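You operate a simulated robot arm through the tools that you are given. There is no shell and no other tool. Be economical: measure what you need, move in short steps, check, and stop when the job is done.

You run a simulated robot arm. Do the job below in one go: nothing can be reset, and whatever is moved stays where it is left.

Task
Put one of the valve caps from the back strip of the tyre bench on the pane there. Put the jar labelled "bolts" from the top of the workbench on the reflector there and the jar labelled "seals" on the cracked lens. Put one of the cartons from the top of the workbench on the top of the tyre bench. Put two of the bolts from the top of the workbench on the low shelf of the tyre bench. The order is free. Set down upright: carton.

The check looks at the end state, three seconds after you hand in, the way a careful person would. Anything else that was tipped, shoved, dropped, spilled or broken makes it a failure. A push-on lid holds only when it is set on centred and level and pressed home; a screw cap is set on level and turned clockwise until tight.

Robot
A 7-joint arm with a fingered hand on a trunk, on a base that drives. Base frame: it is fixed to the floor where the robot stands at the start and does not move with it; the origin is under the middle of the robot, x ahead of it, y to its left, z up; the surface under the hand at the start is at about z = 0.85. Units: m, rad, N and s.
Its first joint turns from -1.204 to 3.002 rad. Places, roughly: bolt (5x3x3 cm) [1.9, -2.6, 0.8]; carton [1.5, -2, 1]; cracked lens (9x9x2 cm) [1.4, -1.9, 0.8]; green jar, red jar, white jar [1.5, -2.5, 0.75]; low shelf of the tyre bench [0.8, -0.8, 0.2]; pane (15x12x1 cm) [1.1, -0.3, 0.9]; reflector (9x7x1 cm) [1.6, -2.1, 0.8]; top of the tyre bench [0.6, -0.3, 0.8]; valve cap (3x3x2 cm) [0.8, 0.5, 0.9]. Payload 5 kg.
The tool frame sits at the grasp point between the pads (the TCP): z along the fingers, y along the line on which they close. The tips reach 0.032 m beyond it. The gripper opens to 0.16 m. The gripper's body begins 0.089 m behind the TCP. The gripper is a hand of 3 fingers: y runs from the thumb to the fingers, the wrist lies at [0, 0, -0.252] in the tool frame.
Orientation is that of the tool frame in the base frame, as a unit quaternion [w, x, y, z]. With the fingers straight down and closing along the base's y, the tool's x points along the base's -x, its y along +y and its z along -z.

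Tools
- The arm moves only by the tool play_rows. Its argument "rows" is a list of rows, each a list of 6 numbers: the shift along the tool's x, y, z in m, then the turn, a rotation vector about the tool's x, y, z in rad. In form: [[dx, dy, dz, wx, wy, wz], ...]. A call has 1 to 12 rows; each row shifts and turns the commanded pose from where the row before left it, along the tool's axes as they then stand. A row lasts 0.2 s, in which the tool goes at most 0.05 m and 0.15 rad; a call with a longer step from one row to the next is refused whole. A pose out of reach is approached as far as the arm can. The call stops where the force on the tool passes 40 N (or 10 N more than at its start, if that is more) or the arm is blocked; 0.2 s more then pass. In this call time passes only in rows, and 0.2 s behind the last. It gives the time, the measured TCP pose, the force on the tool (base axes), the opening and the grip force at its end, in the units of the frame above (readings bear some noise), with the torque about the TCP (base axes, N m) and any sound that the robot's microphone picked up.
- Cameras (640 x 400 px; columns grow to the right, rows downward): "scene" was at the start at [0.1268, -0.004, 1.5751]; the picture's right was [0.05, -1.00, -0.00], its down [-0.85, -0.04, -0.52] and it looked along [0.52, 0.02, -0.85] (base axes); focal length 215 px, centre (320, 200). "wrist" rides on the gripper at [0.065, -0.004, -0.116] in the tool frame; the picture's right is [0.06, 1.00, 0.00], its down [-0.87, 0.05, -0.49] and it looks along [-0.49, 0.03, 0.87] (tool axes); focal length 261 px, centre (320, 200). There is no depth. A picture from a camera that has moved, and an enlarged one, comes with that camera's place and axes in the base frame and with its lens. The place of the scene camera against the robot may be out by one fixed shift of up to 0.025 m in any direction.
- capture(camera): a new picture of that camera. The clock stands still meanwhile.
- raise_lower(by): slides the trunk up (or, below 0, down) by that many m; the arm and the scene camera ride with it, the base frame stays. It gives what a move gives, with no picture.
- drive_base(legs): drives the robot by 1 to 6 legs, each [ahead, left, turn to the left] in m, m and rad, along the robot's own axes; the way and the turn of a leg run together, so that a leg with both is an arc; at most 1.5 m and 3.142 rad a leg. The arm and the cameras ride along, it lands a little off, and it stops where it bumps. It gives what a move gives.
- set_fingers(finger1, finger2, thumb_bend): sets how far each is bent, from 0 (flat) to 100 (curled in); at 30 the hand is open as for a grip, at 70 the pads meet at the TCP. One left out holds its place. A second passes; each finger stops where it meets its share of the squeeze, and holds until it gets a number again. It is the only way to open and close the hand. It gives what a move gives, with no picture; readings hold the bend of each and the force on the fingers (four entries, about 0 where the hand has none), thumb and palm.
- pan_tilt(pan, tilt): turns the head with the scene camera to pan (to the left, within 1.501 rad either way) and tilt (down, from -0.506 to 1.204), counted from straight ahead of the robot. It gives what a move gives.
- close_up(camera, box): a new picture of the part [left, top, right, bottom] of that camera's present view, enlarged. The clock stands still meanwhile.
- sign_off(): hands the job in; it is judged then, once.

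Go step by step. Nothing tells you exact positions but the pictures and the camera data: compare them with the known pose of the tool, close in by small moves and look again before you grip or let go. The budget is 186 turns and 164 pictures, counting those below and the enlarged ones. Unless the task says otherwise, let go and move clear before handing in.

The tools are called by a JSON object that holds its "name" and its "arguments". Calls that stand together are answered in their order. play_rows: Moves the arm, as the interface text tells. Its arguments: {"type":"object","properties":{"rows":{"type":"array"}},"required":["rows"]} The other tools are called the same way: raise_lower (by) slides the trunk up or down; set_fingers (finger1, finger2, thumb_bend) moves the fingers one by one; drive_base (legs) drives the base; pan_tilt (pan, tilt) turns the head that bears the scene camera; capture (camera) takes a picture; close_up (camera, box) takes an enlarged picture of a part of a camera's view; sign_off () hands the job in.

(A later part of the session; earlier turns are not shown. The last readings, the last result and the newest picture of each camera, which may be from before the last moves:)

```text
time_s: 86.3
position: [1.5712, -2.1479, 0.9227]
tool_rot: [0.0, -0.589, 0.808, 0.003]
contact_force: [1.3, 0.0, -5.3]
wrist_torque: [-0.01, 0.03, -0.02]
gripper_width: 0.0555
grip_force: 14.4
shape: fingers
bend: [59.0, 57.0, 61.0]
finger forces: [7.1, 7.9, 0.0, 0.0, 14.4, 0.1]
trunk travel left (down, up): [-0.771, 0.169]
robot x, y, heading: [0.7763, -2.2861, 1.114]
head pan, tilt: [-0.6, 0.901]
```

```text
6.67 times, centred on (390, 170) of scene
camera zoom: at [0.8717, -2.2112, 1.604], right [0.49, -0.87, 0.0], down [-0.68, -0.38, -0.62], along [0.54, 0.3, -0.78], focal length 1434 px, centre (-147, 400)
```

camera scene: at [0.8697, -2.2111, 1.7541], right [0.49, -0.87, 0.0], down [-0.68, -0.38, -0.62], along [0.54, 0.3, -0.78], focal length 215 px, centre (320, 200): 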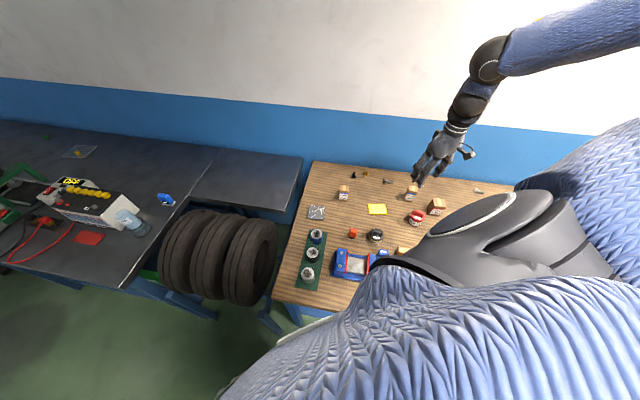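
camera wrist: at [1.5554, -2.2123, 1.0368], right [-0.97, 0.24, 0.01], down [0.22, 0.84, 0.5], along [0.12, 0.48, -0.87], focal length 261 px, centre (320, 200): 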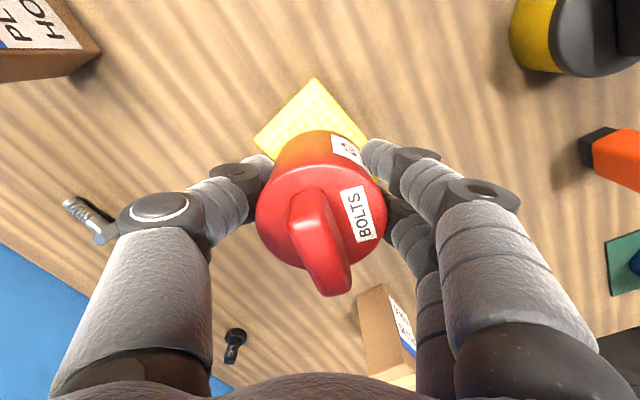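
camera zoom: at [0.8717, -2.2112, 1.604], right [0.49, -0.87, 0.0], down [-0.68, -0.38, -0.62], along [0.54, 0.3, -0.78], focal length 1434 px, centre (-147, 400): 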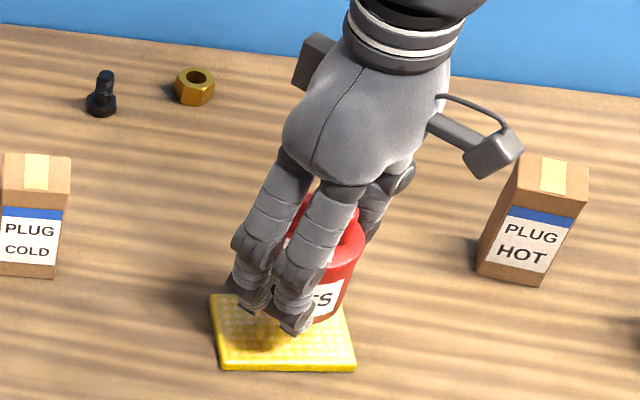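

Fine adjust by 6 mm and lower.

{"name": "play_rows", "arguments": {"rows": [[-0.006, -0.003, 0.012, 0, 0, 0], [0, 0, 0.01, 0, 0, 0], [0, 0, 0.005, 0, 0, 0]]}}

{"name": "close_up", "arguments": {"camera": "scene", "box": [342, 140, 438, 200]}}

```text
time_s: 87.1
position: [1.5757, -2.1426, 0.897]
tool_rot: [0.0, -0.59, 0.808, 0.005]
contact_force: [-0.4, -0.3, -4.1]
wrist_torque: [-0.02, -0.01, 0.0]
gripper_width: 0.0556
grip_force: 14.8
shape: fingers
bend: [59.0, 57.0, 61.0]
finger forces: [7.0, 8.2, 0.0, 0.0, 14.4, 0.1]
trunk travel left (down, up): [-0.771, 0.169]
robot x, y, heading: [0.7703, -2.2884, 1.113]
head pan, tilt: [-0.6, 0.901]
```

```text
6.67 times, centred on (390, 170) of scene
camera zoom: at [0.8707, -2.2108, 1.604], right [0.49, -0.87, 0.0], down [-0.68, -0.38, -0.62], along [0.54, 0.3, -0.78], focal length 1434 px, centre (-147, 400)
```

zoom: 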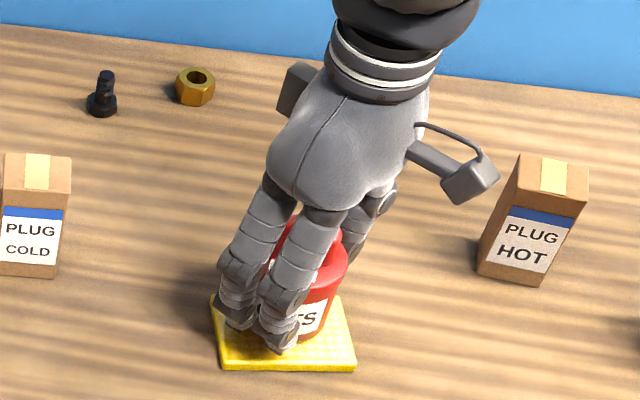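

Looks centred. Lower in small steps.

{"name": "play_rows", "arguments": {"rows": [[0, 0, 0.003, 0, 0, 0], [0, 0, 0.001, 0, 0, 0]]}}

{"name": "play_rows", "arguments": {"rows": [[0, 0, 0.0015, 0, 0, 0]]}}

```text
time_s: 87.7
position: [1.5759, -2.1435, 0.8933]
tool_rot: [0.0, -0.59, 0.808, 0.004]
contact_force: [0.2, 0.7, -4.6]
wrist_torque: [-0.02, 0.02, 0.01]
gripper_width: 0.0556
grip_force: 15.1
shape: fingers
bend: [59.0, 57.0, 61.0]
finger forces: [7.1, 8.1, 0.0, 0.0, 14.3, 0.0]
trunk travel left (down, up): [-0.771, 0.169]
robot x, y, heading: [0.775, -2.287, 1.109]
head pan, tilt: [-0.6, 0.901]
```

```text
time_s: 88.1
position: [1.5754, -2.1431, 0.893]
tool_rot: [0.002, -0.59, 0.808, 0.005]
contact_force: [-0.8, -0.8, 0.4]
wrist_torque: [0.01, 0.06, 0.03]
gripper_width: 0.0556
grip_force: 15.2
shape: fingers
bend: [59.0, 57.0, 61.0]
finger forces: [7.5, 8.4, 0.0, 0.1, 14.8, 0.0]
trunk travel left (down, up): [-0.771, 0.169]
robot x, y, heading: [0.774, -2.286, 1.118]
head pan, tilt: [-0.6, 0.901]
```

Weight taken. Open gradually.

{"name": "set_fingers", "arguments": {"finger1": 55, "finger2": 55, "thumb_bend": 55}}

{"name": "play_rows", "arguments": {"rows": [[0, 0, -0.004, 0, 0, 0]]}}

{"name": "set_fingers", "arguments": {"finger1": 45, "finger2": 45, "thumb_bend": 45}}

{"name": "capture", "arguments": {"camera": "wrist"}}

```text
time_s: 89.1
position: [1.5759, -2.1428, 0.8917]
tool_rot: [0.002, -0.589, 0.808, 0.004]
contact_force: [0.0, 0.3, -1.0]
wrist_torque: [0.03, 0.02, -0.02]
gripper_width: 0.0665
grip_force: 0.1
shape: fingers
bend: [55.0, 55.0, 55.0]
finger forces: [0.0, 0.1, 0.1, 0.0, 0.0, 0.0]
trunk travel left (down, up): [-0.771, 0.169]
robot x, y, heading: [0.7741, -2.2841, 1.108]
head pan, tilt: [-0.6, 0.901]
```

```text
time_s: 89.5
position: [1.5754, -2.1422, 0.8941]
tool_rot: [0.001, -0.59, 0.807, 0.003]
contact_force: [-0.6, 0.6, 0.7]
wrist_torque: [0.01, 0.02, 0.0]
gripper_width: 0.0662
grip_force: 0.2
shape: fingers
bend: [55.0, 55.0, 55.0]
finger forces: [0.0, 0.1, 0.0, 0.1, 0.0, 0.0]
trunk travel left (down, up): [-0.771, 0.169]
robot x, y, heading: [0.7744, -2.2856, 1.114]
head pan, tilt: [-0.6, 0.901]
```

```text
time_s: 90.5
position: [1.5761, -2.1426, 0.8945]
tool_rot: [0.001, -0.59, 0.807, 0.004]
contact_force: [-0.7, -0.1, 0.3]
wrist_torque: [0.0, -0.01, -0.02]
gripper_width: 0.1073
grip_force: 0.1
shape: fingers
bend: [45.0, 45.0, 45.0]
finger forces: [0.0, 0.1, 0.1, 0.0, 0.0, 0.1]
trunk travel left (down, up): [-0.771, 0.169]
robot x, y, heading: [0.7742, -2.2846, 1.115]
head pan, tilt: [-0.6, 0.901]
```

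```text
100 pictures are left
camera wrist: at [1.5606, -2.207, 1.0093], right [-0.97, 0.24, 0.01], down [0.21, 0.84, 0.5], along [0.12, 0.48, -0.87], focal length 261 px, centre (320, 200)
```

wrist: 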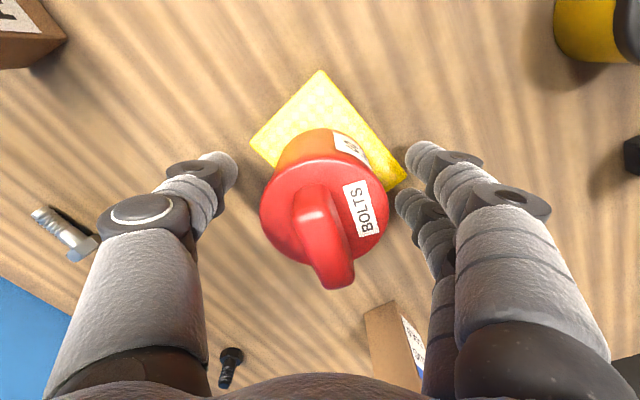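

Clear of the jar. Rise straight up and check the placement.

{"name": "play_rows", "arguments": {"rows": [[0, 0, -0.03, 0, 0, 0], [0, 0, -0.045, 0, 0, 0], [0, 0, -0.045, 0, 0, 0], [0, 0, -0.04, 0, 0, 0]]}}

{"name": "capture", "arguments": {"camera": "wrist"}}

{"name": "close_up", "arguments": {"camera": "scene", "box": [322, 130, 482, 230]}}

```text
time_s: 91.5
position: [1.5746, -2.1444, 1.0583]
tool_rot: [0.001, -0.59, 0.808, 0.004]
contact_force: [-0.8, -0.5, 0.5]
wrist_torque: [-0.03, 0.0, 0.03]
gripper_width: 0.1071
grip_force: 0.0
shape: fingers
bend: [45.0, 45.0, 45.0]
finger forces: [0.0, 0.0, 0.1, 0.0, 0.0, 0.0]
trunk travel left (down, up): [-0.771, 0.169]
robot x, y, heading: [0.773, -2.2821, 1.114]
head pan, tilt: [-0.6, 0.901]
```

```text
99 pictures are left
camera wrist: at [1.5596, -2.2091, 1.1727], right [-0.97, 0.24, 0.0], down [0.21, 0.84, 0.5], along [0.12, 0.48, -0.87], focal length 261 px, centre (320, 200)
```

wrist: 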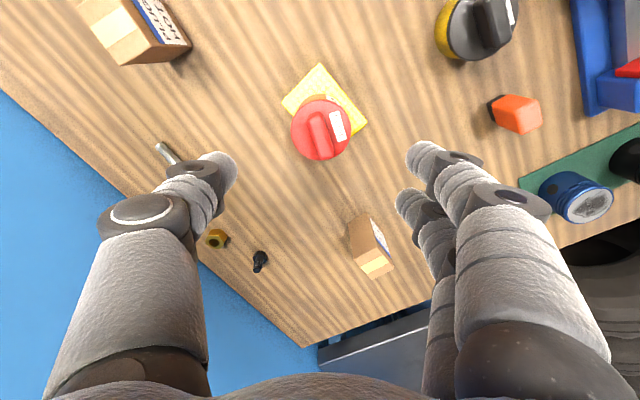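

```text
4.00 times, centred on (402, 180) of scene
camera zoom: at [0.8684, -2.2111, 1.6041], right [0.49, -0.87, 0.0], down [-0.68, -0.38, -0.62], along [0.54, 0.3, -0.78], focal length 861 px, centre (-8, 280)
```

zoom: 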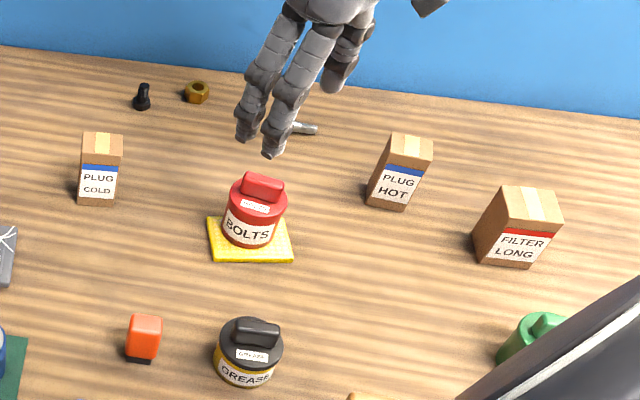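

{"name": "close_up", "arguments": {"camera": "scene", "box": [368, 168, 400, 198]}}

{"name": "close_up", "arguments": {"camera": "wrist", "box": [270, 55, 380, 170]}}

```text
13.33 times, centred on (384, 183) of scene
camera zoom: at [0.8684, -2.2111, 1.6041], right [0.49, -0.87, 0.0], down [-0.68, -0.38, -0.62], along [0.54, 0.3, -0.78], focal length 2869 px, centre (-533, 427)
```

zoom: 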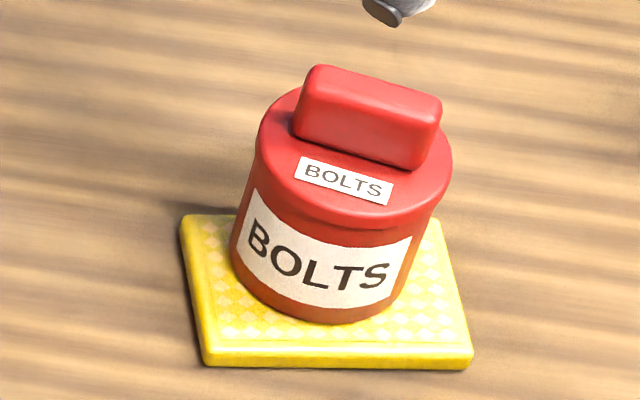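

```text
3.48 times, centred on (325, 112) of wrist
camera zoom: at [1.5596, -2.2091, 1.1727], right [-0.97, 0.24, 0.0], down [0.21, 0.84, 0.5], along [0.12, 0.48, -0.87], focal length 907 px, centre (303, 504)
```

zoom: 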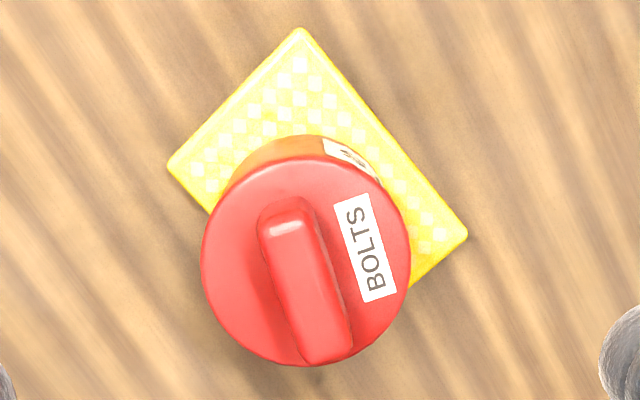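

BOLTS jar sits fully on the reflector. Now over to the other jars to read their labels.

{"name": "play_rows", "arguments": {"rows": [[0.04, -0.0027, -0.01, 0, 0, 0], [0.04, -0.0027, 0, 0, 0, 0], [0.04, -0.0027, 0, 0, 0, 0], [0.04, -0.0027, 0, 0, 0, 0], [0.04, -0.0027, 0, 0, 0, 0], [0.04, -0.0027, 0, 0, 0, 0], [0.04, -0.0027, 0, 0, 0, 0], [0.04, -0.0027, 0, 0, 0, 0]]}}

{"name": "capture", "arguments": {"camera": "wrist"}}

```text
time_s: 93.3
position: [1.4976, -2.4567, 1.0639]
tool_rot: [0.002, -0.59, 0.807, 0.004]
contact_force: [-0.9, -1.0, 0.1]
wrist_torque: [0.0, -0.02, 0.02]
gripper_width: 0.1074
grip_force: 0.1
shape: fingers
bend: [45.0, 45.0, 45.0]
finger forces: [0.0, 0.1, 0.0, 0.1, 0.1, 0.1]
trunk travel left (down, up): [-0.771, 0.169]
robot x, y, heading: [0.7732, -2.2832, 1.113]
head pan, tilt: [-0.6, 0.901]
```

```text
95 pictures are left
camera wrist: at [1.4828, -2.5207, 1.1784], right [-0.97, 0.24, 0.0], down [0.21, 0.84, 0.5], along [0.12, 0.48, -0.87], focal length 261 px, centre (320, 200)
```

wrist: 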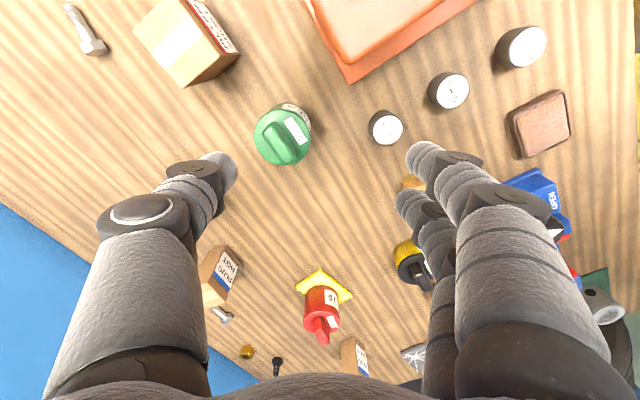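

{"name": "close_up", "arguments": {"camera": "wrist", "box": [235, 85, 335, 185]}}

```text
4.00 times, centred on (285, 135) of wrist
camera zoom: at [1.4828, -2.5207, 1.1784], right [-0.97, 0.24, 0.0], down [0.21, 0.84, 0.5], along [0.12, 0.48, -0.87], focal length 1043 px, centre (460, 460)
```

zoom: 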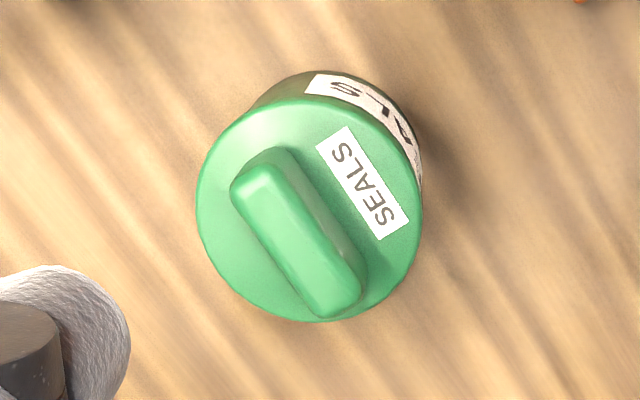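

Green jar = SEALS, at about (1.5436, -2.450). Move over it and go down partway.

{"name": "play_rows", "arguments": {"rows": [[-0.01, -0.021, 0, 0, 0, 0], [-0.01, -0.021, 0, 0, 0, 0], [0, 0, 0.04, 0, 0, 0], [0, 0, 0.03, 0, 0, 0]]}}

{"name": "capture", "arguments": {"camera": "wrist"}}

```text
time_s: 94.3
position: [1.5451, -2.4484, 0.9951]
tool_rot: [0.0, -0.59, 0.807, 0.005]
contact_force: [0.4, -0.3, 0.2]
wrist_torque: [0.01, 0.02, 0.0]
gripper_width: 0.1071
grip_force: 0.0
shape: fingers
bend: [45.0, 45.0, 45.0]
finger forces: [0.1, 0.0, 0.1, 0.0, 0.0, 0.0]
trunk travel left (down, up): [-0.771, 0.169]
robot x, y, heading: [0.7724, -2.2871, 1.111]
head pan, tilt: [-0.6, 0.901]
```

```text
93 pictures are left
camera wrist: at [1.5302, -2.5123, 1.108], right [-0.97, 0.24, 0.01], down [0.22, 0.84, 0.5], along [0.12, 0.48, -0.87], focal length 261 px, centre (320, 200)
```

wrist: 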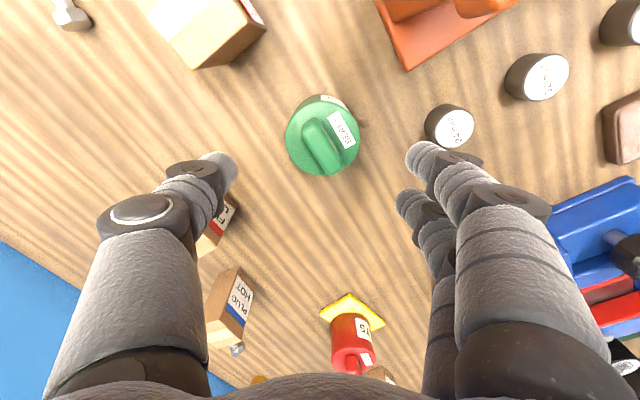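

{"name": "play_rows", "arguments": {"rows": [[0.004, 0.001, 0.03, 0, 0, 0], [0, 0, 0.03, 0, 0, 0], [0, 0, 0.015, 0, 0, 0]]}}

{"name": "capture", "arguments": {"camera": "wrist"}}

```text
time_s: 95.1
position: [1.5426, -2.4515, 0.9178]
tool_rot: [0.002, -0.59, 0.808, 0.004]
contact_force: [-0.7, 0.5, -0.1]
wrist_torque: [0.01, 0.02, 0.0]
gripper_width: 0.1073
grip_force: 0.1
shape: fingers
bend: [45.0, 45.0, 45.0]
finger forces: [0.0, 0.0, 0.0, 0.0, 0.0, 0.0]
trunk travel left (down, up): [-0.771, 0.169]
robot x, y, heading: [0.7753, -2.2873, 1.115]
head pan, tilt: [-0.6, 0.901]
```

```text
92 pictures are left
camera wrist: at [1.5269, -2.5156, 1.031], right [-0.97, 0.24, 0.01], down [0.21, 0.84, 0.5], along [0.12, 0.48, -0.87], focal length 261 px, centre (320, 200)
```

wrist: 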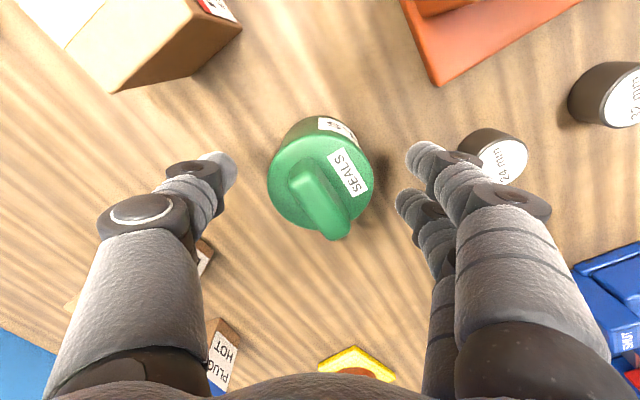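

Narrow slightly (nearby socket), then lower to grip height.

{"name": "set_fingers", "arguments": {"finger1": 49, "finger2": 49, "thumb_bend": 48}}

{"name": "play_rows", "arguments": {"rows": [[0, 0, 0.015, 0, 0, 0], [0, 0, 0.015, 0, 0, 0], [0, 0, 0.004, 0, 0, 0]]}}

{"name": "capture", "arguments": {"camera": "wrist"}}

```text
time_s: 96.1
position: [1.5427, -2.4509, 0.9172]
tool_rot: [0.001, -0.59, 0.807, 0.004]
contact_force: [0.0, -1.0, -0.1]
wrist_torque: [0.0, -0.03, 0.02]
gripper_width: 0.0941
grip_force: 0.1
shape: fingers
bend: [49.0, 49.0, 48.0]
finger forces: [0.1, 0.1, 0.0, 0.1, 0.0, 0.0]
trunk travel left (down, up): [-0.771, 0.169]
robot x, y, heading: [0.773, -2.2855, 1.111]
head pan, tilt: [-0.6, 0.901]
```

```text
time_s: 96.9
position: [1.5446, -2.4504, 0.8814]
tool_rot: [0.001, -0.59, 0.807, 0.004]
contact_force: [-0.3, -1.0, 0.3]
wrist_torque: [0.0, 0.02, 0.01]
gripper_width: 0.094
grip_force: 0.1
shape: fingers
bend: [49.0, 49.0, 48.0]
finger forces: [0.0, 0.1, 0.1, 0.1, 0.1, 0.1]
trunk travel left (down, up): [-0.771, 0.169]
robot x, y, heading: [0.773, -2.2866, 1.11]
head pan, tilt: [-0.6, 0.901]
```

```text
91 pictures are left
camera wrist: at [1.5273, -2.5154, 0.9969], right [-0.97, 0.24, 0.0], down [0.21, 0.84, 0.5], along [0.12, 0.48, -0.87], focal length 261 px, centre (320, 200)
```

wrist: 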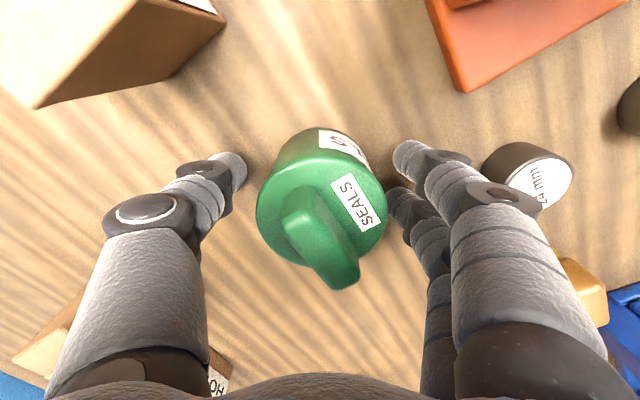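

Good; same pose as with the first jar. Close and squeeze.

{"name": "set_fingers", "arguments": {"finger1": 57, "finger2": 57, "thumb_bend": 57}}

{"name": "set_fingers", "arguments": {"finger1": 66, "finger2": 65, "thumb_bend": 66}}

{"name": "play_rows", "arguments": {"rows": [[0, 0, -0.01, 0, 0, 0], [0, 0, -0.03, 0, 0, 0]]}}

{"name": "capture", "arguments": {"camera": "wrist"}}

```text
time_s: 97.9
position: [1.5432, -2.4514, 0.8828]
tool_rot: [0.002, -0.59, 0.808, 0.004]
contact_force: [0.6, 0.2, 0.0]
wrist_torque: [-0.04, 0.01, -0.01]
gripper_width: 0.064
grip_force: 0.4
shape: fingers
bend: [56.0, 55.0, 56.0]
finger forces: [0.0, 0.3, 0.1, 0.1, 0.2, 0.1]
trunk travel left (down, up): [-0.771, 0.169]
robot x, y, heading: [0.7723, -2.2886, 1.114]
head pan, tilt: [-0.6, 0.901]
```

```text
time_s: 98.9
position: [1.5434, -2.4513, 0.8826]
tool_rot: [0.001, -0.59, 0.807, 0.004]
contact_force: [0.1, 0.3, -1.0]
wrist_torque: [-0.04, 0.03, 0.0]
gripper_width: 0.0559
grip_force: 15.0
shape: fingers
bend: [59.0, 56.0, 61.0]
finger forces: [6.6, 7.8, 0.1, 0.1, 14.7, 0.0]
trunk travel left (down, up): [-0.771, 0.169]
robot x, y, heading: [0.7738, -2.2866, 1.114]
head pan, tilt: [-0.6, 0.901]
```

```text
time_s: 99.5
position: [1.5441, -2.451, 0.924]
tool_rot: [0.0, -0.59, 0.807, 0.004]
contact_force: [-0.1, -0.1, -3.3]
wrist_torque: [-0.02, -0.02, 0.0]
gripper_width: 0.0558
grip_force: 14.9
shape: fingers
bend: [59.0, 56.0, 61.0]
finger forces: [6.7, 7.7, 0.0, 0.1, 14.7, 0.1]
trunk travel left (down, up): [-0.771, 0.169]
robot x, y, heading: [0.7724, -2.2891, 1.116]
head pan, tilt: [-0.6, 0.901]
```

```text
90 pictures are left
camera wrist: at [1.5278, -2.515, 1.0387], right [-0.97, 0.24, 0.0], down [0.21, 0.84, 0.5], along [0.12, 0.48, -0.87], focal length 261 px, centre (320, 200)
```

wrist: 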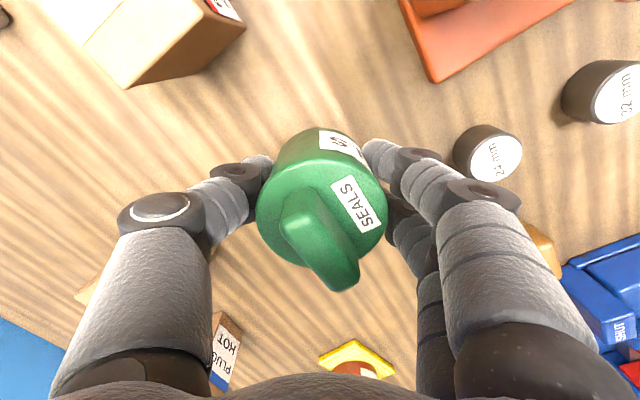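

Held. Lift high and carry to the cracked lens at about (1.385, -1.877).

{"name": "play_rows", "arguments": {"rows": [[0, 0, -0.045, 0, 0, 0], [0, 0, -0.045, 0, 0, 0], [0, 0, -0.035, 0, 0, 0], [-0.0383, 0.0251, 0, 0, 0, 0], [-0.0383, 0.0251, 0, 0, 0, 0], [-0.0383, 0.0251, 0, 0, 0, 0], [-0.0383, 0.0251, 0, 0, 0, 0], [-0.0383, 0.0251, 0, 0, 0, 0], [-0.0383, 0.0251, 0, 0, 0, 0], [-0.0383, 0.0251, 0, 0, 0, 0], [-0.0383, 0.0251, 0, 0, 0, 0]]}}

{"name": "play_rows", "arguments": {"rows": [[-0.0383, 0.0251, 0, 0, 0, 0], [-0.0383, 0.0251, 0, 0, 0, 0], [-0.0383, 0.0251, 0, 0, 0, 0]]}}

{"name": "capture", "arguments": {"camera": "wrist"}}

{"name": "capture", "arguments": {"camera": "scene"}}

```text
time_s: 101.9
position: [1.4477, -2.0998, 1.0528]
tool_rot: [0.002, -0.589, 0.808, 0.004]
contact_force: [-2.8, -3.8, -10.3]
wrist_torque: [0.14, -0.17, 0.01]
gripper_width: 0.0559
grip_force: 14.9
shape: fingers
bend: [59.0, 57.0, 61.0]
finger forces: [7.2, 8.2, 0.0, 0.0, 14.7, 0.0]
trunk travel left (down, up): [-0.771, 0.169]
robot x, y, heading: [0.774, -2.2856, 1.109]
head pan, tilt: [-0.6, 0.901]
```

```text
time_s: 102.7
position: [1.4066, -1.966, 1.0499]
tool_rot: [0.0, -0.589, 0.808, 0.003]
contact_force: [-0.6, 0.2, -3.9]
wrist_torque: [-0.04, -0.01, 0.0]
gripper_width: 0.0554
grip_force: 14.0
shape: fingers
bend: [59.0, 57.0, 61.0]
finger forces: [6.4, 7.6, 0.1, 0.1, 14.2, 0.1]
trunk travel left (down, up): [-0.771, 0.169]
robot x, y, heading: [0.775, -2.2853, 1.109]
head pan, tilt: [-0.6, 0.901]
```

```text
89 pictures are left
camera wrist: at [1.3914, -2.0299, 1.1644], right [-0.97, 0.25, 0.01], down [0.22, 0.84, 0.5], along [0.12, 0.48, -0.87], focal length 261 px, centre (320, 200)
```

wrist: 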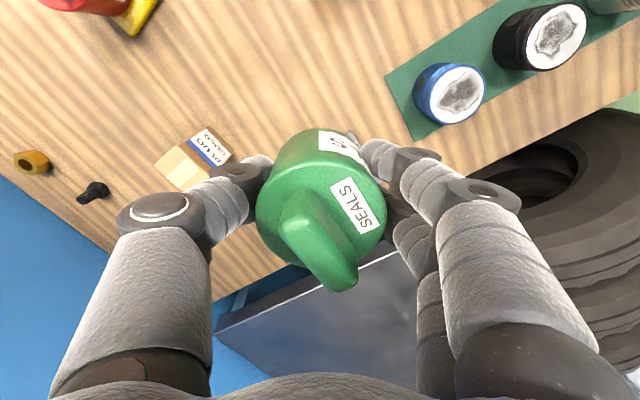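

```text
88 pictures are left
camera scene: at [0.8689, -2.2079, 1.6038], right [0.49, -0.87, 0.0], down [-0.68, -0.38, -0.62], along [0.54, 0.3, -0.78], focal length 215 px, centre (320, 200)
```

scene: 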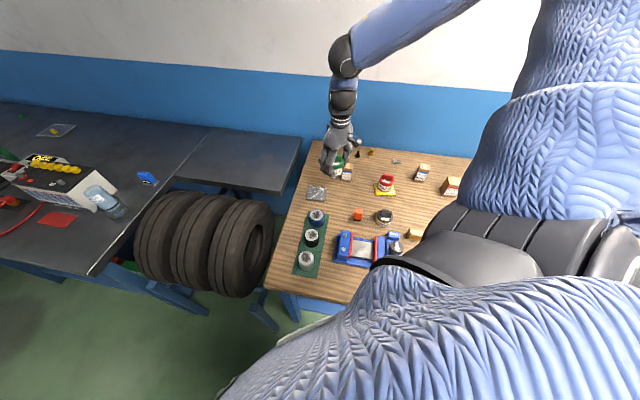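

{"name": "close_up", "arguments": {"camera": "scene", "box": [290, 140, 418, 220]}}

```text
5.00 times, centred on (354, 180) of scene
camera zoom: at [0.8689, -2.2079, 1.6038], right [0.49, -0.87, 0.0], down [-0.68, -0.38, -0.62], along [0.54, 0.3, -0.78], focal length 1076 px, centre (150, 300)
```

zoom: 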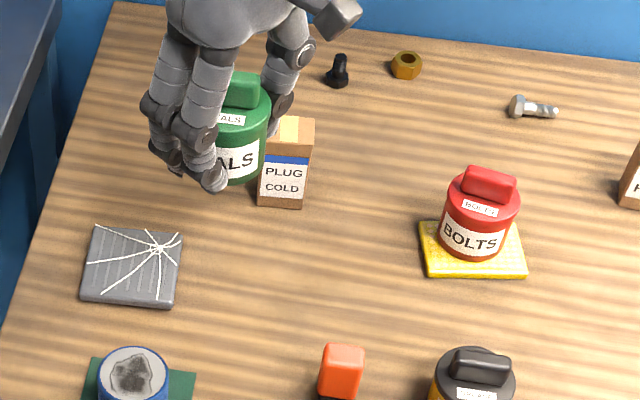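

{"name": "play_rows", "arguments": {"rows": [[-0.039, 0.0205, 0, 0, 0, 0], [-0.039, 0.0205, 0, 0, 0, 0], [0, 0, 0.04, 0, 0, 0], [0, 0, 0.03, 0, 0, 0]]}}

{"name": "capture", "arguments": {"camera": "wrist"}}

{"name": "close_up", "arguments": {"camera": "scene", "box": [280, 150, 360, 210]}}

```text
time_s: 103.7
position: [1.3907, -1.8808, 0.983]
tool_rot: [0.001, -0.59, 0.807, 0.003]
contact_force: [0.2, -0.3, -4.6]
wrist_torque: [-0.04, -0.03, -0.04]
gripper_width: 0.0556
grip_force: 14.0
shape: fingers
bend: [59.0, 57.0, 61.0]
finger forces: [6.3, 7.7, 0.1, 0.1, 14.3, 0.0]
trunk travel left (down, up): [-0.771, 0.169]
robot x, y, heading: [0.7738, -2.2868, 1.109]
head pan, tilt: [-0.6, 0.901]
```

```text
86 pictures are left
camera wrist: at [1.3749, -1.9434, 1.0974], right [-0.97, 0.24, 0.0], down [0.21, 0.84, 0.5], along [0.12, 0.48, -0.87], focal length 261 px, centre (320, 200)
```

wrist: 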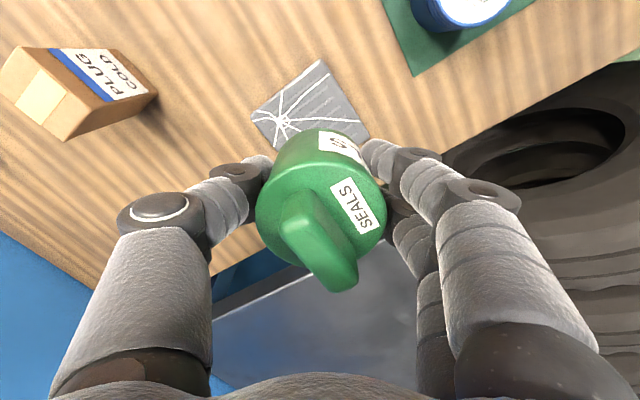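

```text
6.67 times, centred on (320, 180) of scene
camera zoom: at [0.8696, -2.209, 1.604], right [0.49, -0.87, 0.0], down [-0.68, -0.38, -0.62], along [0.54, 0.3, -0.78], focal length 1434 px, centre (320, 333)
```

zoom: 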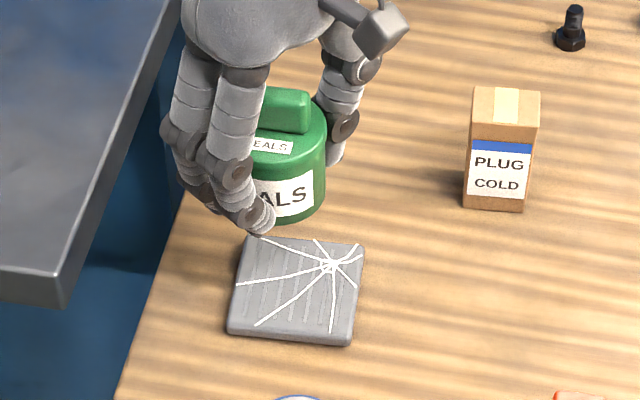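

Shift 8 mm towards the lens centre and lower.

{"name": "play_rows", "arguments": {"rows": [[0, -0.008, 0.03, 0, 0, 0], [0, 0, 0.03, 0, 0, 0]]}}

{"name": "capture", "arguments": {"camera": "wrist"}}

{"name": "close_up", "arguments": {"camera": "scene", "box": [280, 150, 360, 210]}}

```text
time_s: 104.3
position: [1.3982, -1.8811, 0.9241]
tool_rot: [0.0, -0.59, 0.808, 0.004]
contact_force: [0.4, 0.3, -5.0]
wrist_torque: [-0.06, 0.0, -0.02]
gripper_width: 0.0557
grip_force: 14.4
shape: fingers
bend: [59.0, 57.0, 61.0]
finger forces: [6.4, 7.7, 0.0, 0.1, 14.2, 0.0]
trunk travel left (down, up): [-0.771, 0.169]
robot x, y, heading: [0.7753, -2.286, 1.113]
head pan, tilt: [-0.6, 0.901]
```

```text
84 pictures are left
camera wrist: at [1.3824, -1.9457, 1.0381], right [-0.97, 0.24, 0.01], down [0.21, 0.84, 0.5], along [0.12, 0.48, -0.87], focal length 261 px, centre (320, 200)
```

wrist: 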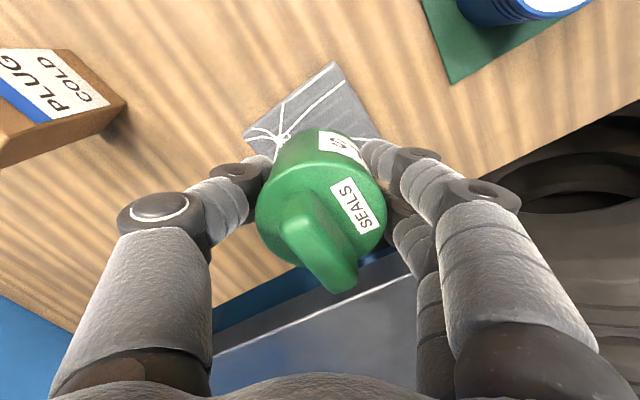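

```text
6.67 times, centred on (320, 180) of scene
camera zoom: at [0.8696, -2.2104, 1.6041], right [0.49, -0.87, 0.0], down [-0.68, -0.38, -0.62], along [0.54, 0.3, -0.78], focal length 1434 px, centre (320, 333)
```

zoom: 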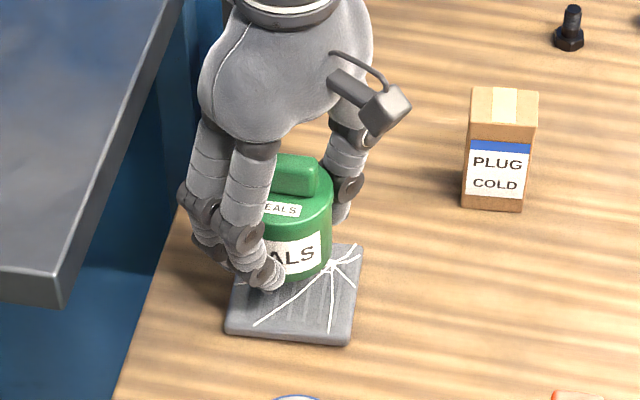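

Shift slightly forward/right (9 mm), and lower.

{"name": "play_rows", "arguments": {"rows": [[0.009, 0.0035, 0.01, 0, 0, 0], [0, 0, 0.008, 0, 0, 0]]}}

{"name": "close_up", "arguments": {"camera": "scene", "box": [280, 160, 344, 200]}}

```text
time_s: 104.9
position: [1.3923, -1.8893, 0.9049]
tool_rot: [0.0, -0.59, 0.808, 0.005]
contact_force: [1.0, 0.0, -4.0]
wrist_torque: [-0.04, -0.02, 0.0]
gripper_width: 0.0552
grip_force: 14.2
shape: fingers
bend: [59.0, 57.0, 61.0]
finger forces: [6.5, 7.9, 0.1, 0.0, 14.3, 0.1]
trunk travel left (down, up): [-0.771, 0.169]
robot x, y, heading: [0.7738, -2.2849, 1.112]
head pan, tilt: [-0.6, 0.901]
```

```text
10.00 times, centred on (312, 180) of scene
camera zoom: at [0.8699, -2.2104, 1.6041], right [0.49, -0.87, 0.0], down [-0.68, -0.38, -0.62], along [0.54, 0.3, -0.78], focal length 2152 px, centre (400, 400)
```

zoom: 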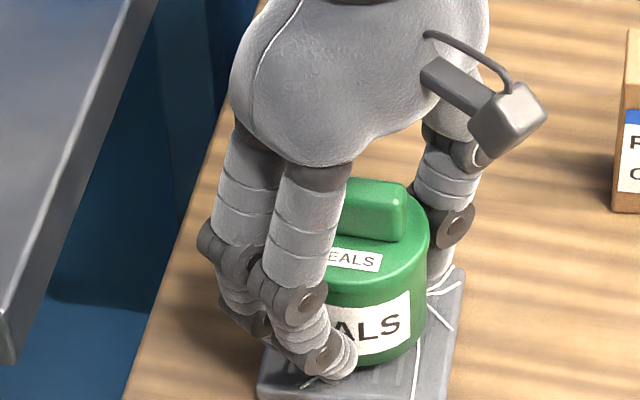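

Well centred. Lower in small steps to contact.

{"name": "play_rows", "arguments": {"rows": [[0, 0, 0.003, 0, 0, 0]]}}

{"name": "play_rows", "arguments": {"rows": [[0, 0, 0.002, 0, 0, 0]]}}

{"name": "play_rows", "arguments": {"rows": [[0, 0, 0.002, 0, 0, 0]]}}

```text
time_s: 105.3
position: [1.3921, -1.8888, 0.9028]
tool_rot: [0.001, -0.59, 0.807, 0.003]
contact_force: [-0.1, -0.4, -4.6]
wrist_torque: [0.02, -0.01, -0.03]
gripper_width: 0.0555
grip_force: 14.1
shape: fingers
bend: [59.0, 57.0, 61.0]
finger forces: [6.4, 7.9, 0.1, 0.0, 14.2, 0.0]
trunk travel left (down, up): [-0.771, 0.169]
robot x, y, heading: [0.7732, -2.2835, 1.111]
head pan, tilt: [-0.6, 0.901]
```

```text
time_s: 105.7
position: [1.3936, -1.8877, 0.9001]
tool_rot: [0.0, -0.59, 0.807, 0.004]
contact_force: [0.3, 0.1, -4.8]
wrist_torque: [-0.05, 0.02, -0.01]
gripper_width: 0.0554
grip_force: 13.9
shape: fingers
bend: [59.0, 57.0, 61.0]
finger forces: [6.5, 7.8, 0.1, 0.1, 14.3, 0.1]
trunk travel left (down, up): [-0.771, 0.169]
robot x, y, heading: [0.775, -2.2851, 1.113]
head pan, tilt: [-0.6, 0.901]
```

```text
time_s: 106.1
position: [1.3923, -1.8876, 0.8971]
tool_rot: [0.0, -0.59, 0.807, 0.003]
contact_force: [1.2, -0.4, -3.9]
wrist_torque: [0.0, 0.0, 0.0]
gripper_width: 0.0552
grip_force: 14.4
shape: fingers
bend: [59.0, 57.0, 61.0]
finger forces: [6.4, 7.9, 0.1, 0.0, 14.3, 0.0]
trunk travel left (down, up): [-0.771, 0.169]
robot x, y, heading: [0.774, -2.2864, 1.113]
head pan, tilt: [-0.6, 0.901]
```

{"name": "play_rows", "arguments": {"rows": [[0, 0, 0.0015, 0, 0, 0]]}}

{"name": "play_rows", "arguments": {"rows": [[0, 0, 0.0015, 0, 0, 0]]}}

```text
time_s: 106.5
position: [1.3934, -1.8882, 0.8966]
tool_rot: [0.001, -0.59, 0.807, 0.005]
contact_force: [0.8, -0.4, -3.3]
wrist_torque: [0.02, -0.01, -0.01]
gripper_width: 0.0553
grip_force: 14.1
shape: fingers
bend: [59.0, 57.0, 61.0]
finger forces: [6.4, 7.8, 0.1, 0.1, 14.3, 0.1]
trunk travel left (down, up): [-0.771, 0.169]
robot x, y, heading: [0.7752, -2.286, 1.11]
head pan, tilt: [-0.6, 0.901]
```

```text
time_s: 106.9
position: [1.3939, -1.887, 0.895]
tool_rot: [0.0, -0.59, 0.808, 0.004]
contact_force: [-0.1, 0.0, -3.4]
wrist_torque: [-0.03, -0.02, -0.01]
gripper_width: 0.0555
grip_force: 14.2
shape: fingers
bend: [59.0, 57.0, 61.0]
finger forces: [6.4, 7.8, 0.0, 0.1, 14.3, 0.0]
trunk travel left (down, up): [-0.771, 0.169]
robot x, y, heading: [0.7731, -2.2853, 1.114]
head pan, tilt: [-0.6, 0.901]
```

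{"name": "play_rows", "arguments": {"rows": [[0, 0, 0.0015, 0, 0, 0]]}}

{"name": "play_rows", "arguments": {"rows": [[0, 0, 0.001, 0, 0, 0]]}}

{"name": "close_up", "arguments": {"camera": "scene", "box": [280, 160, 344, 200]}}

```text
time_s: 107.3
position: [1.3942, -1.8873, 0.8929]
tool_rot: [0.001, -0.591, 0.807, 0.004]
contact_force: [0.3, 0.5, 5.0]
wrist_torque: [0.05, 0.03, -0.01]
gripper_width: 0.0553
grip_force: 15.5
shape: fingers
bend: [60.0, 57.0, 61.0]
finger forces: [6.6, 8.5, 0.0, 0.1, 15.9, 0.1]
trunk travel left (down, up): [-0.771, 0.169]
robot x, y, heading: [0.7722, -2.2847, 1.115]
head pan, tilt: [-0.6, 0.901]
```

```text
time_s: 107.7
position: [1.3925, -1.8875, 0.894]
tool_rot: [0.001, -0.59, 0.807, 0.004]
contact_force: [1.6, -0.4, 10.1]
wrist_torque: [0.09, -0.03, 0.02]
gripper_width: 0.0551
grip_force: 16.2
shape: fingers
bend: [60.0, 57.0, 61.0]
finger forces: [6.7, 9.0, 0.0, 0.1, 16.5, 0.1]
trunk travel left (down, up): [-0.771, 0.169]
robot x, y, heading: [0.7728, -2.2845, 1.107]
head pan, tilt: [-0.6, 0.901]
```

```text
10.00 times, centred on (312, 180) of scene
camera zoom: at [0.869, -2.2113, 1.6043], right [0.49, -0.87, 0.0], down [-0.68, -0.38, -0.62], along [0.54, 0.3, -0.78], focal length 2152 px, centre (400, 400)
```

zoom: 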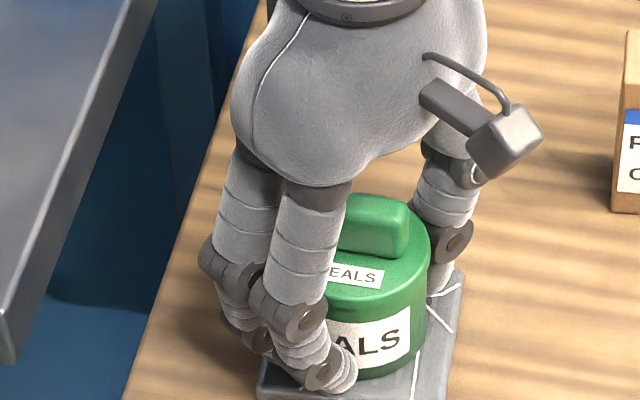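

Seated. Ease up 1.5 mm, open, rise.

{"name": "play_rows", "arguments": {"rows": [[0, 0, -0.0015, 0, 0, 0]]}}

{"name": "set_fingers", "arguments": {"finger1": 55, "finger2": 55, "thumb_bend": 55}}

{"name": "play_rows", "arguments": {"rows": [[0, 0, -0.004, 0, 0, 0]]}}

{"name": "set_fingers", "arguments": {"finger1": 45, "finger2": 45, "thumb_bend": 45}}

{"name": "play_rows", "arguments": {"rows": [[0, 0, -0.03, 0, 0, 0], [0, 0, -0.045, 0, 0, 0], [0, 0, -0.045, 0, 0, 0], [0, 0, -0.04, 0, 0, 0]]}}

{"name": "close_up", "arguments": {"camera": "scene", "box": [280, 150, 360, 210]}}

{"name": "capture", "arguments": {"camera": "wrist"}}

```text
time_s: 108.1
position: [1.3938, -1.888, 0.8939]
tool_rot: [0.001, -0.59, 0.808, 0.003]
contact_force: [-1.1, -0.6, 1.1]
wrist_torque: [0.07, 0.01, -0.04]
gripper_width: 0.0552
grip_force: 15.7
shape: fingers
bend: [60.0, 57.0, 61.0]
finger forces: [7.0, 9.2, 0.0, 0.0, 15.3, 0.0]
trunk travel left (down, up): [-0.771, 0.169]
robot x, y, heading: [0.7735, -2.2843, 1.112]
head pan, tilt: [-0.6, 0.901]
```

```text
time_s: 109.1
position: [1.3938, -1.8884, 0.8951]
tool_rot: [0.001, -0.59, 0.808, 0.004]
contact_force: [0.4, 0.1, -0.5]
wrist_torque: [-0.01, 0.01, 0.01]
gripper_width: 0.0661
grip_force: 0.1
shape: fingers
bend: [55.0, 55.0, 55.0]
finger forces: [0.1, 0.1, 0.0, 0.0, 0.0, 0.0]
trunk travel left (down, up): [-0.771, 0.169]
robot x, y, heading: [0.7745, -2.2893, 1.111]
head pan, tilt: [-0.6, 0.901]
```

```text
time_s: 109.5
position: [1.3927, -1.8898, 0.8983]
tool_rot: [0.001, -0.59, 0.808, 0.004]
contact_force: [-0.6, -0.7, -0.2]
wrist_torque: [-0.03, -0.01, -0.03]
gripper_width: 0.0666
grip_force: 0.0
shape: fingers
bend: [55.0, 55.0, 55.0]
finger forces: [0.0, 0.0, 0.0, 0.0, 0.0, 0.0]
trunk travel left (down, up): [-0.771, 0.169]
robot x, y, heading: [0.7738, -2.2859, 1.113]
head pan, tilt: [-0.6, 0.901]
```

```text
time_s: 110.5
position: [1.3926, -1.8885, 0.8982]
tool_rot: [0.001, -0.59, 0.807, 0.004]
contact_force: [-0.9, -0.3, 0.0]
wrist_torque: [-0.01, -0.02, 0.02]
gripper_width: 0.1068
grip_force: 0.0
shape: fingers
bend: [45.0, 45.0, 45.0]
finger forces: [0.0, 0.1, 0.1, 0.0, 0.2, 0.1]
trunk travel left (down, up): [-0.771, 0.169]
robot x, y, heading: [0.7725, -2.2863, 1.111]
head pan, tilt: [-0.6, 0.901]
```

```text
time_s: 111.5
position: [1.3944, -1.891, 1.0608]
tool_rot: [0.001, -0.59, 0.807, 0.004]
contact_force: [-0.9, 0.3, 0.1]
wrist_torque: [0.05, 0.01, -0.02]
gripper_width: 0.1072
grip_force: 0.1
shape: fingers
bend: [45.0, 45.0, 45.0]
finger forces: [0.0, 0.1, 0.1, 0.0, 0.0, 0.0]
trunk travel left (down, up): [-0.771, 0.169]
robot x, y, heading: [0.7719, -2.288, 1.107]
head pan, tilt: [-0.6, 0.901]
```

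```text
6.67 times, centred on (320, 180) of scene
camera zoom: at [0.8681, -2.2121, 1.6042], right [0.49, -0.87, 0.0], down [-0.68, -0.38, -0.62], along [0.54, 0.3, -0.78], focal length 1434 px, centre (320, 333)
```

zoom: 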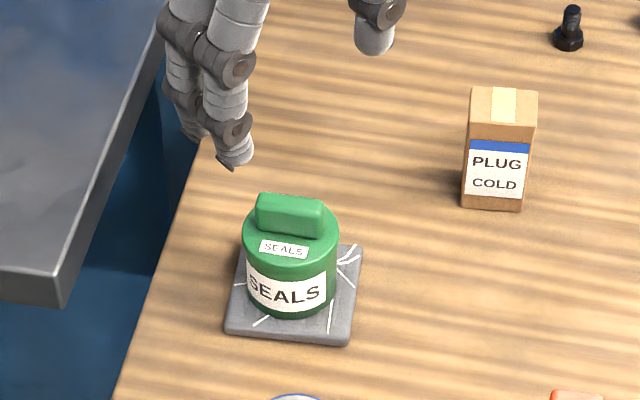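

```text
79 pictures are left
camera wrist: at [1.3789, -1.9548, 1.1752], right [-0.97, 0.24, 0.0], down [0.21, 0.84, 0.5], along [0.12, 0.48, -0.87], focal length 261 px, centre (320, 200)
```

wrist: 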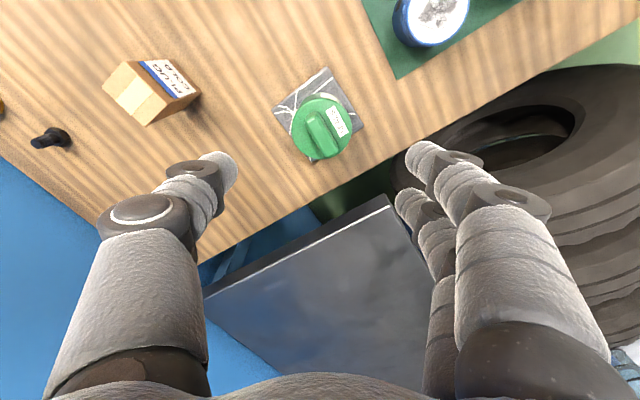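

SEALS jar is well on the lens. Next the PLUG COLD carton: top centre ≈ (1.548, -1.960, 0.918). Move over and turn the hand square to it.

{"name": "play_rows", "arguments": {"rows": [[0.005, -0.042, 0, 0, 0, 0], [0.005, -0.042, 0, 0, 0, 0], [0.005, -0.042, 0, 0, 0, 0], [0.004, -0.042, 0, 0, 0, 0], [0, 0, 0, 0, 0, -0.13], [0, 0, 0, 0, 0, -0.13], [0, 0, 0, 0, 0, -0.13], [0, 0, 0, 0, 0, -0.13], [0, 0, 0.02, 0, 0, -0.13]]}}

{"name": "capture", "arguments": {"camera": "wrist"}}

```text
time_s: 113.5
position: [1.5495, -1.9589, 1.037]
tool_rot: [-0.001, 0.817, -0.577, -0.004]
contact_force: [0.0, -0.3, -0.2]
wrist_torque: [-0.01, 0.03, 0.02]
gripper_width: 0.1075
grip_force: 0.1
shape: fingers
bend: [45.0, 45.0, 45.0]
finger forces: [0.0, 0.1, 0.0, 0.0, 0.1, 0.0]
trunk travel left (down, up): [-0.771, 0.169]
robot x, y, heading: [0.7717, -2.287, 1.116]
head pan, tilt: [-0.6, 0.901]
```

```text
78 pictures are left
camera wrist: at [1.576, -2.0196, 1.1508], right [-0.92, -0.39, 0.0], down [-0.34, 0.8, 0.5], along [-0.2, 0.46, -0.87], focal length 261 px, centre (320, 200)
```

wrist: 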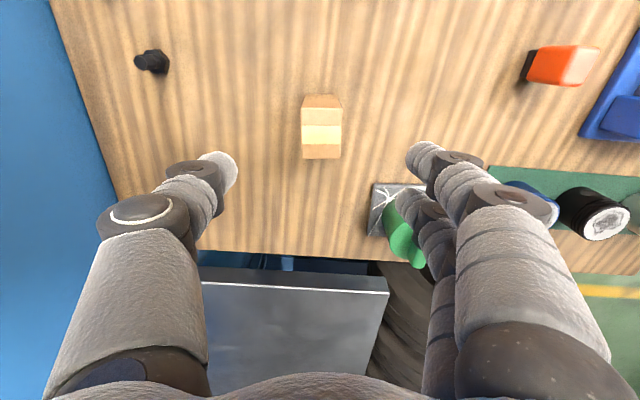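

Carton is square and centred under the hand. Descend.

{"name": "play_rows", "arguments": {"rows": [[0.002, 0, 0.04, 0, 0, 0], [0, 0, 0.04, 0, 0, 0], [0, 0, 0.03, 0, 0, 0]]}}

{"name": "capture", "arguments": {"camera": "wrist"}}

```text
time_s: 114.3
position: [1.5494, -1.9593, 0.9282]
tool_rot: [-0.002, 0.817, -0.577, -0.003]
contact_force: [0.7, -0.3, 0.3]
wrist_torque: [0.0, 0.02, -0.03]
gripper_width: 0.1073
grip_force: 0.0
shape: fingers
bend: [45.0, 45.0, 45.0]
finger forces: [0.1, 0.0, 0.1, 0.0, 0.1, 0.1]
trunk travel left (down, up): [-0.771, 0.169]
robot x, y, heading: [0.7743, -2.2852, 1.114]
head pan, tilt: [-0.6, 0.901]
```

```text
77 pictures are left
camera wrist: at [1.5765, -2.0214, 1.0414], right [-0.92, -0.39, 0.0], down [-0.34, 0.8, 0.5], along [-0.2, 0.46, -0.87], focal length 261 px, centre (320, 200)
```

wrist: 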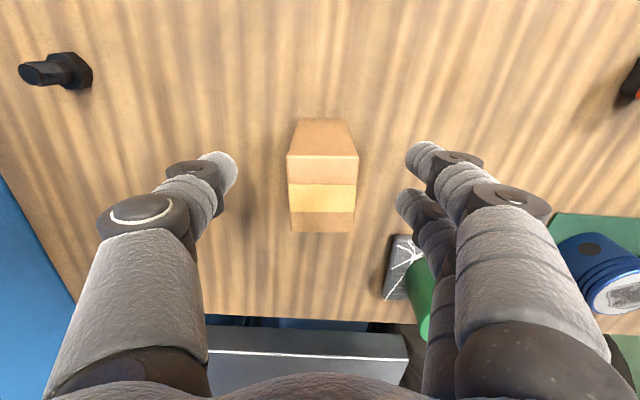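

{"name": "play_rows", "arguments": {"rows": [[0, 0, 0.02, 0, 0, 0], [0, 0, 0.02, 0, 0, 0]]}}

{"name": "set_fingers", "arguments": {"finger1": 60, "finger2": 60, "thumb_bend": 60}}

{"name": "capture", "arguments": {"camera": "wrist"}}

```text
time_s: 114.9
position: [1.5484, -1.9622, 0.8862]
tool_rot: [-0.002, 0.817, -0.577, -0.004]
contact_force: [-0.5, 0.1, 0.5]
wrist_torque: [-0.02, -0.01, 0.0]
gripper_width: 0.1077
grip_force: 0.0
shape: fingers
bend: [45.0, 45.0, 45.0]
finger forces: [0.0, 0.0, 0.1, 0.1, 0.1, 0.1]
trunk travel left (down, up): [-0.771, 0.169]
robot x, y, heading: [0.77, -2.2874, 1.11]
head pan, tilt: [-0.6, 0.901]
```

```text
time_s: 115.9
position: [1.5476, -1.9619, 0.8864]
tool_rot: [-0.001, 0.817, -0.577, -0.004]
contact_force: [-0.5, -0.8, 0.1]
wrist_torque: [0.0, -0.01, 0.01]
gripper_width: 0.0484
grip_force: 0.0
shape: fingers
bend: [60.0, 60.0, 60.0]
finger forces: [0.1, 0.0, 0.1, 0.1, 0.0, 0.0]
trunk travel left (down, up): [-0.771, 0.169]
robot x, y, heading: [0.7764, -2.2831, 1.11]
head pan, tilt: [-0.6, 0.901]
```

```text
76 pictures are left
camera wrist: at [1.5749, -2.0233, 1.0003], right [-0.92, -0.39, 0.0], down [-0.34, 0.8, 0.5], along [-0.2, 0.46, -0.87], focal length 261 px, centre (320, 200)
```

wrist: 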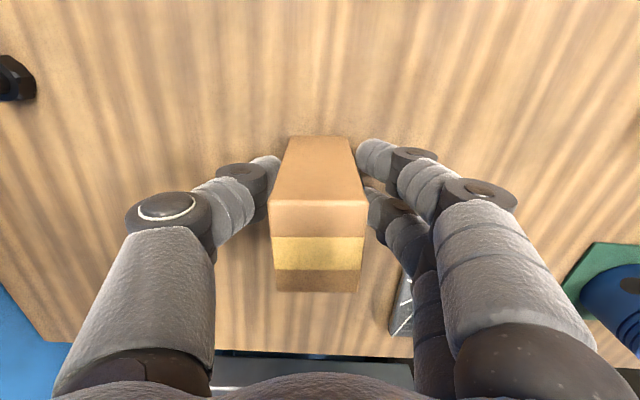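

{"name": "set_fingers", "arguments": {"finger1": 66, "finger2": 66, "thumb_bend": 66}}

{"name": "set_fingers", "arguments": {"finger1": 69, "finger2": 69, "thumb_bend": 69}}

{"name": "capture", "arguments": {"camera": "wrist"}}

```text
time_s: 116.9
position: [1.5488, -1.9617, 0.8858]
tool_rot: [-0.002, 0.817, -0.577, -0.004]
contact_force: [0.4, -1.0, -0.1]
wrist_torque: [-0.02, 0.01, -0.02]
gripper_width: 0.0406
grip_force: 7.7
shape: fingers
bend: [62.0, 62.0, 63.0]
finger forces: [3.8, 4.2, 0.0, 0.0, 7.9, 0.0]
trunk travel left (down, up): [-0.771, 0.169]
robot x, y, heading: [0.7722, -2.2859, 1.11]
head pan, tilt: [-0.6, 0.901]
```

```text
time_s: 117.9
position: [1.5481, -1.9627, 0.8857]
tool_rot: [-0.002, 0.816, -0.578, -0.004]
contact_force: [-1.2, -0.1, -0.1]
wrist_torque: [0.0, 0.0, 0.03]
gripper_width: 0.0399
grip_force: 12.8
shape: fingers
bend: [63.0, 63.0, 65.0]
finger forces: [6.4, 6.9, 0.1, 0.0, 13.3, 0.0]
trunk travel left (down, up): [-0.771, 0.169]
robot x, y, heading: [0.7734, -2.2824, 1.11]
head pan, tilt: [-0.6, 0.901]
```

```text
75 pictures are left
camera wrist: at [1.5749, -2.0232, 1.0003], right [-0.92, -0.39, 0.0], down [-0.34, 0.8, 0.5], along [-0.2, 0.46, -0.87], focal length 261 px, centre (320, 200)
```

wrist: 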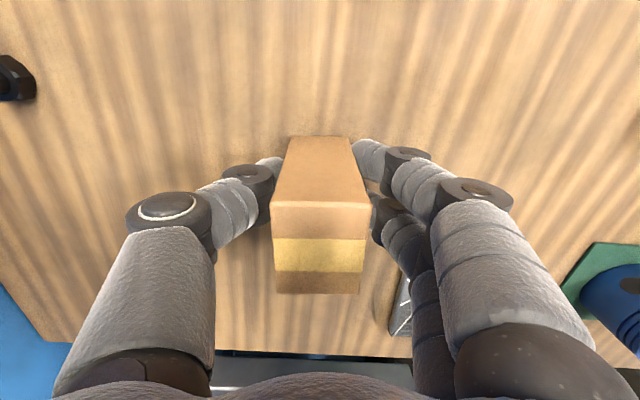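

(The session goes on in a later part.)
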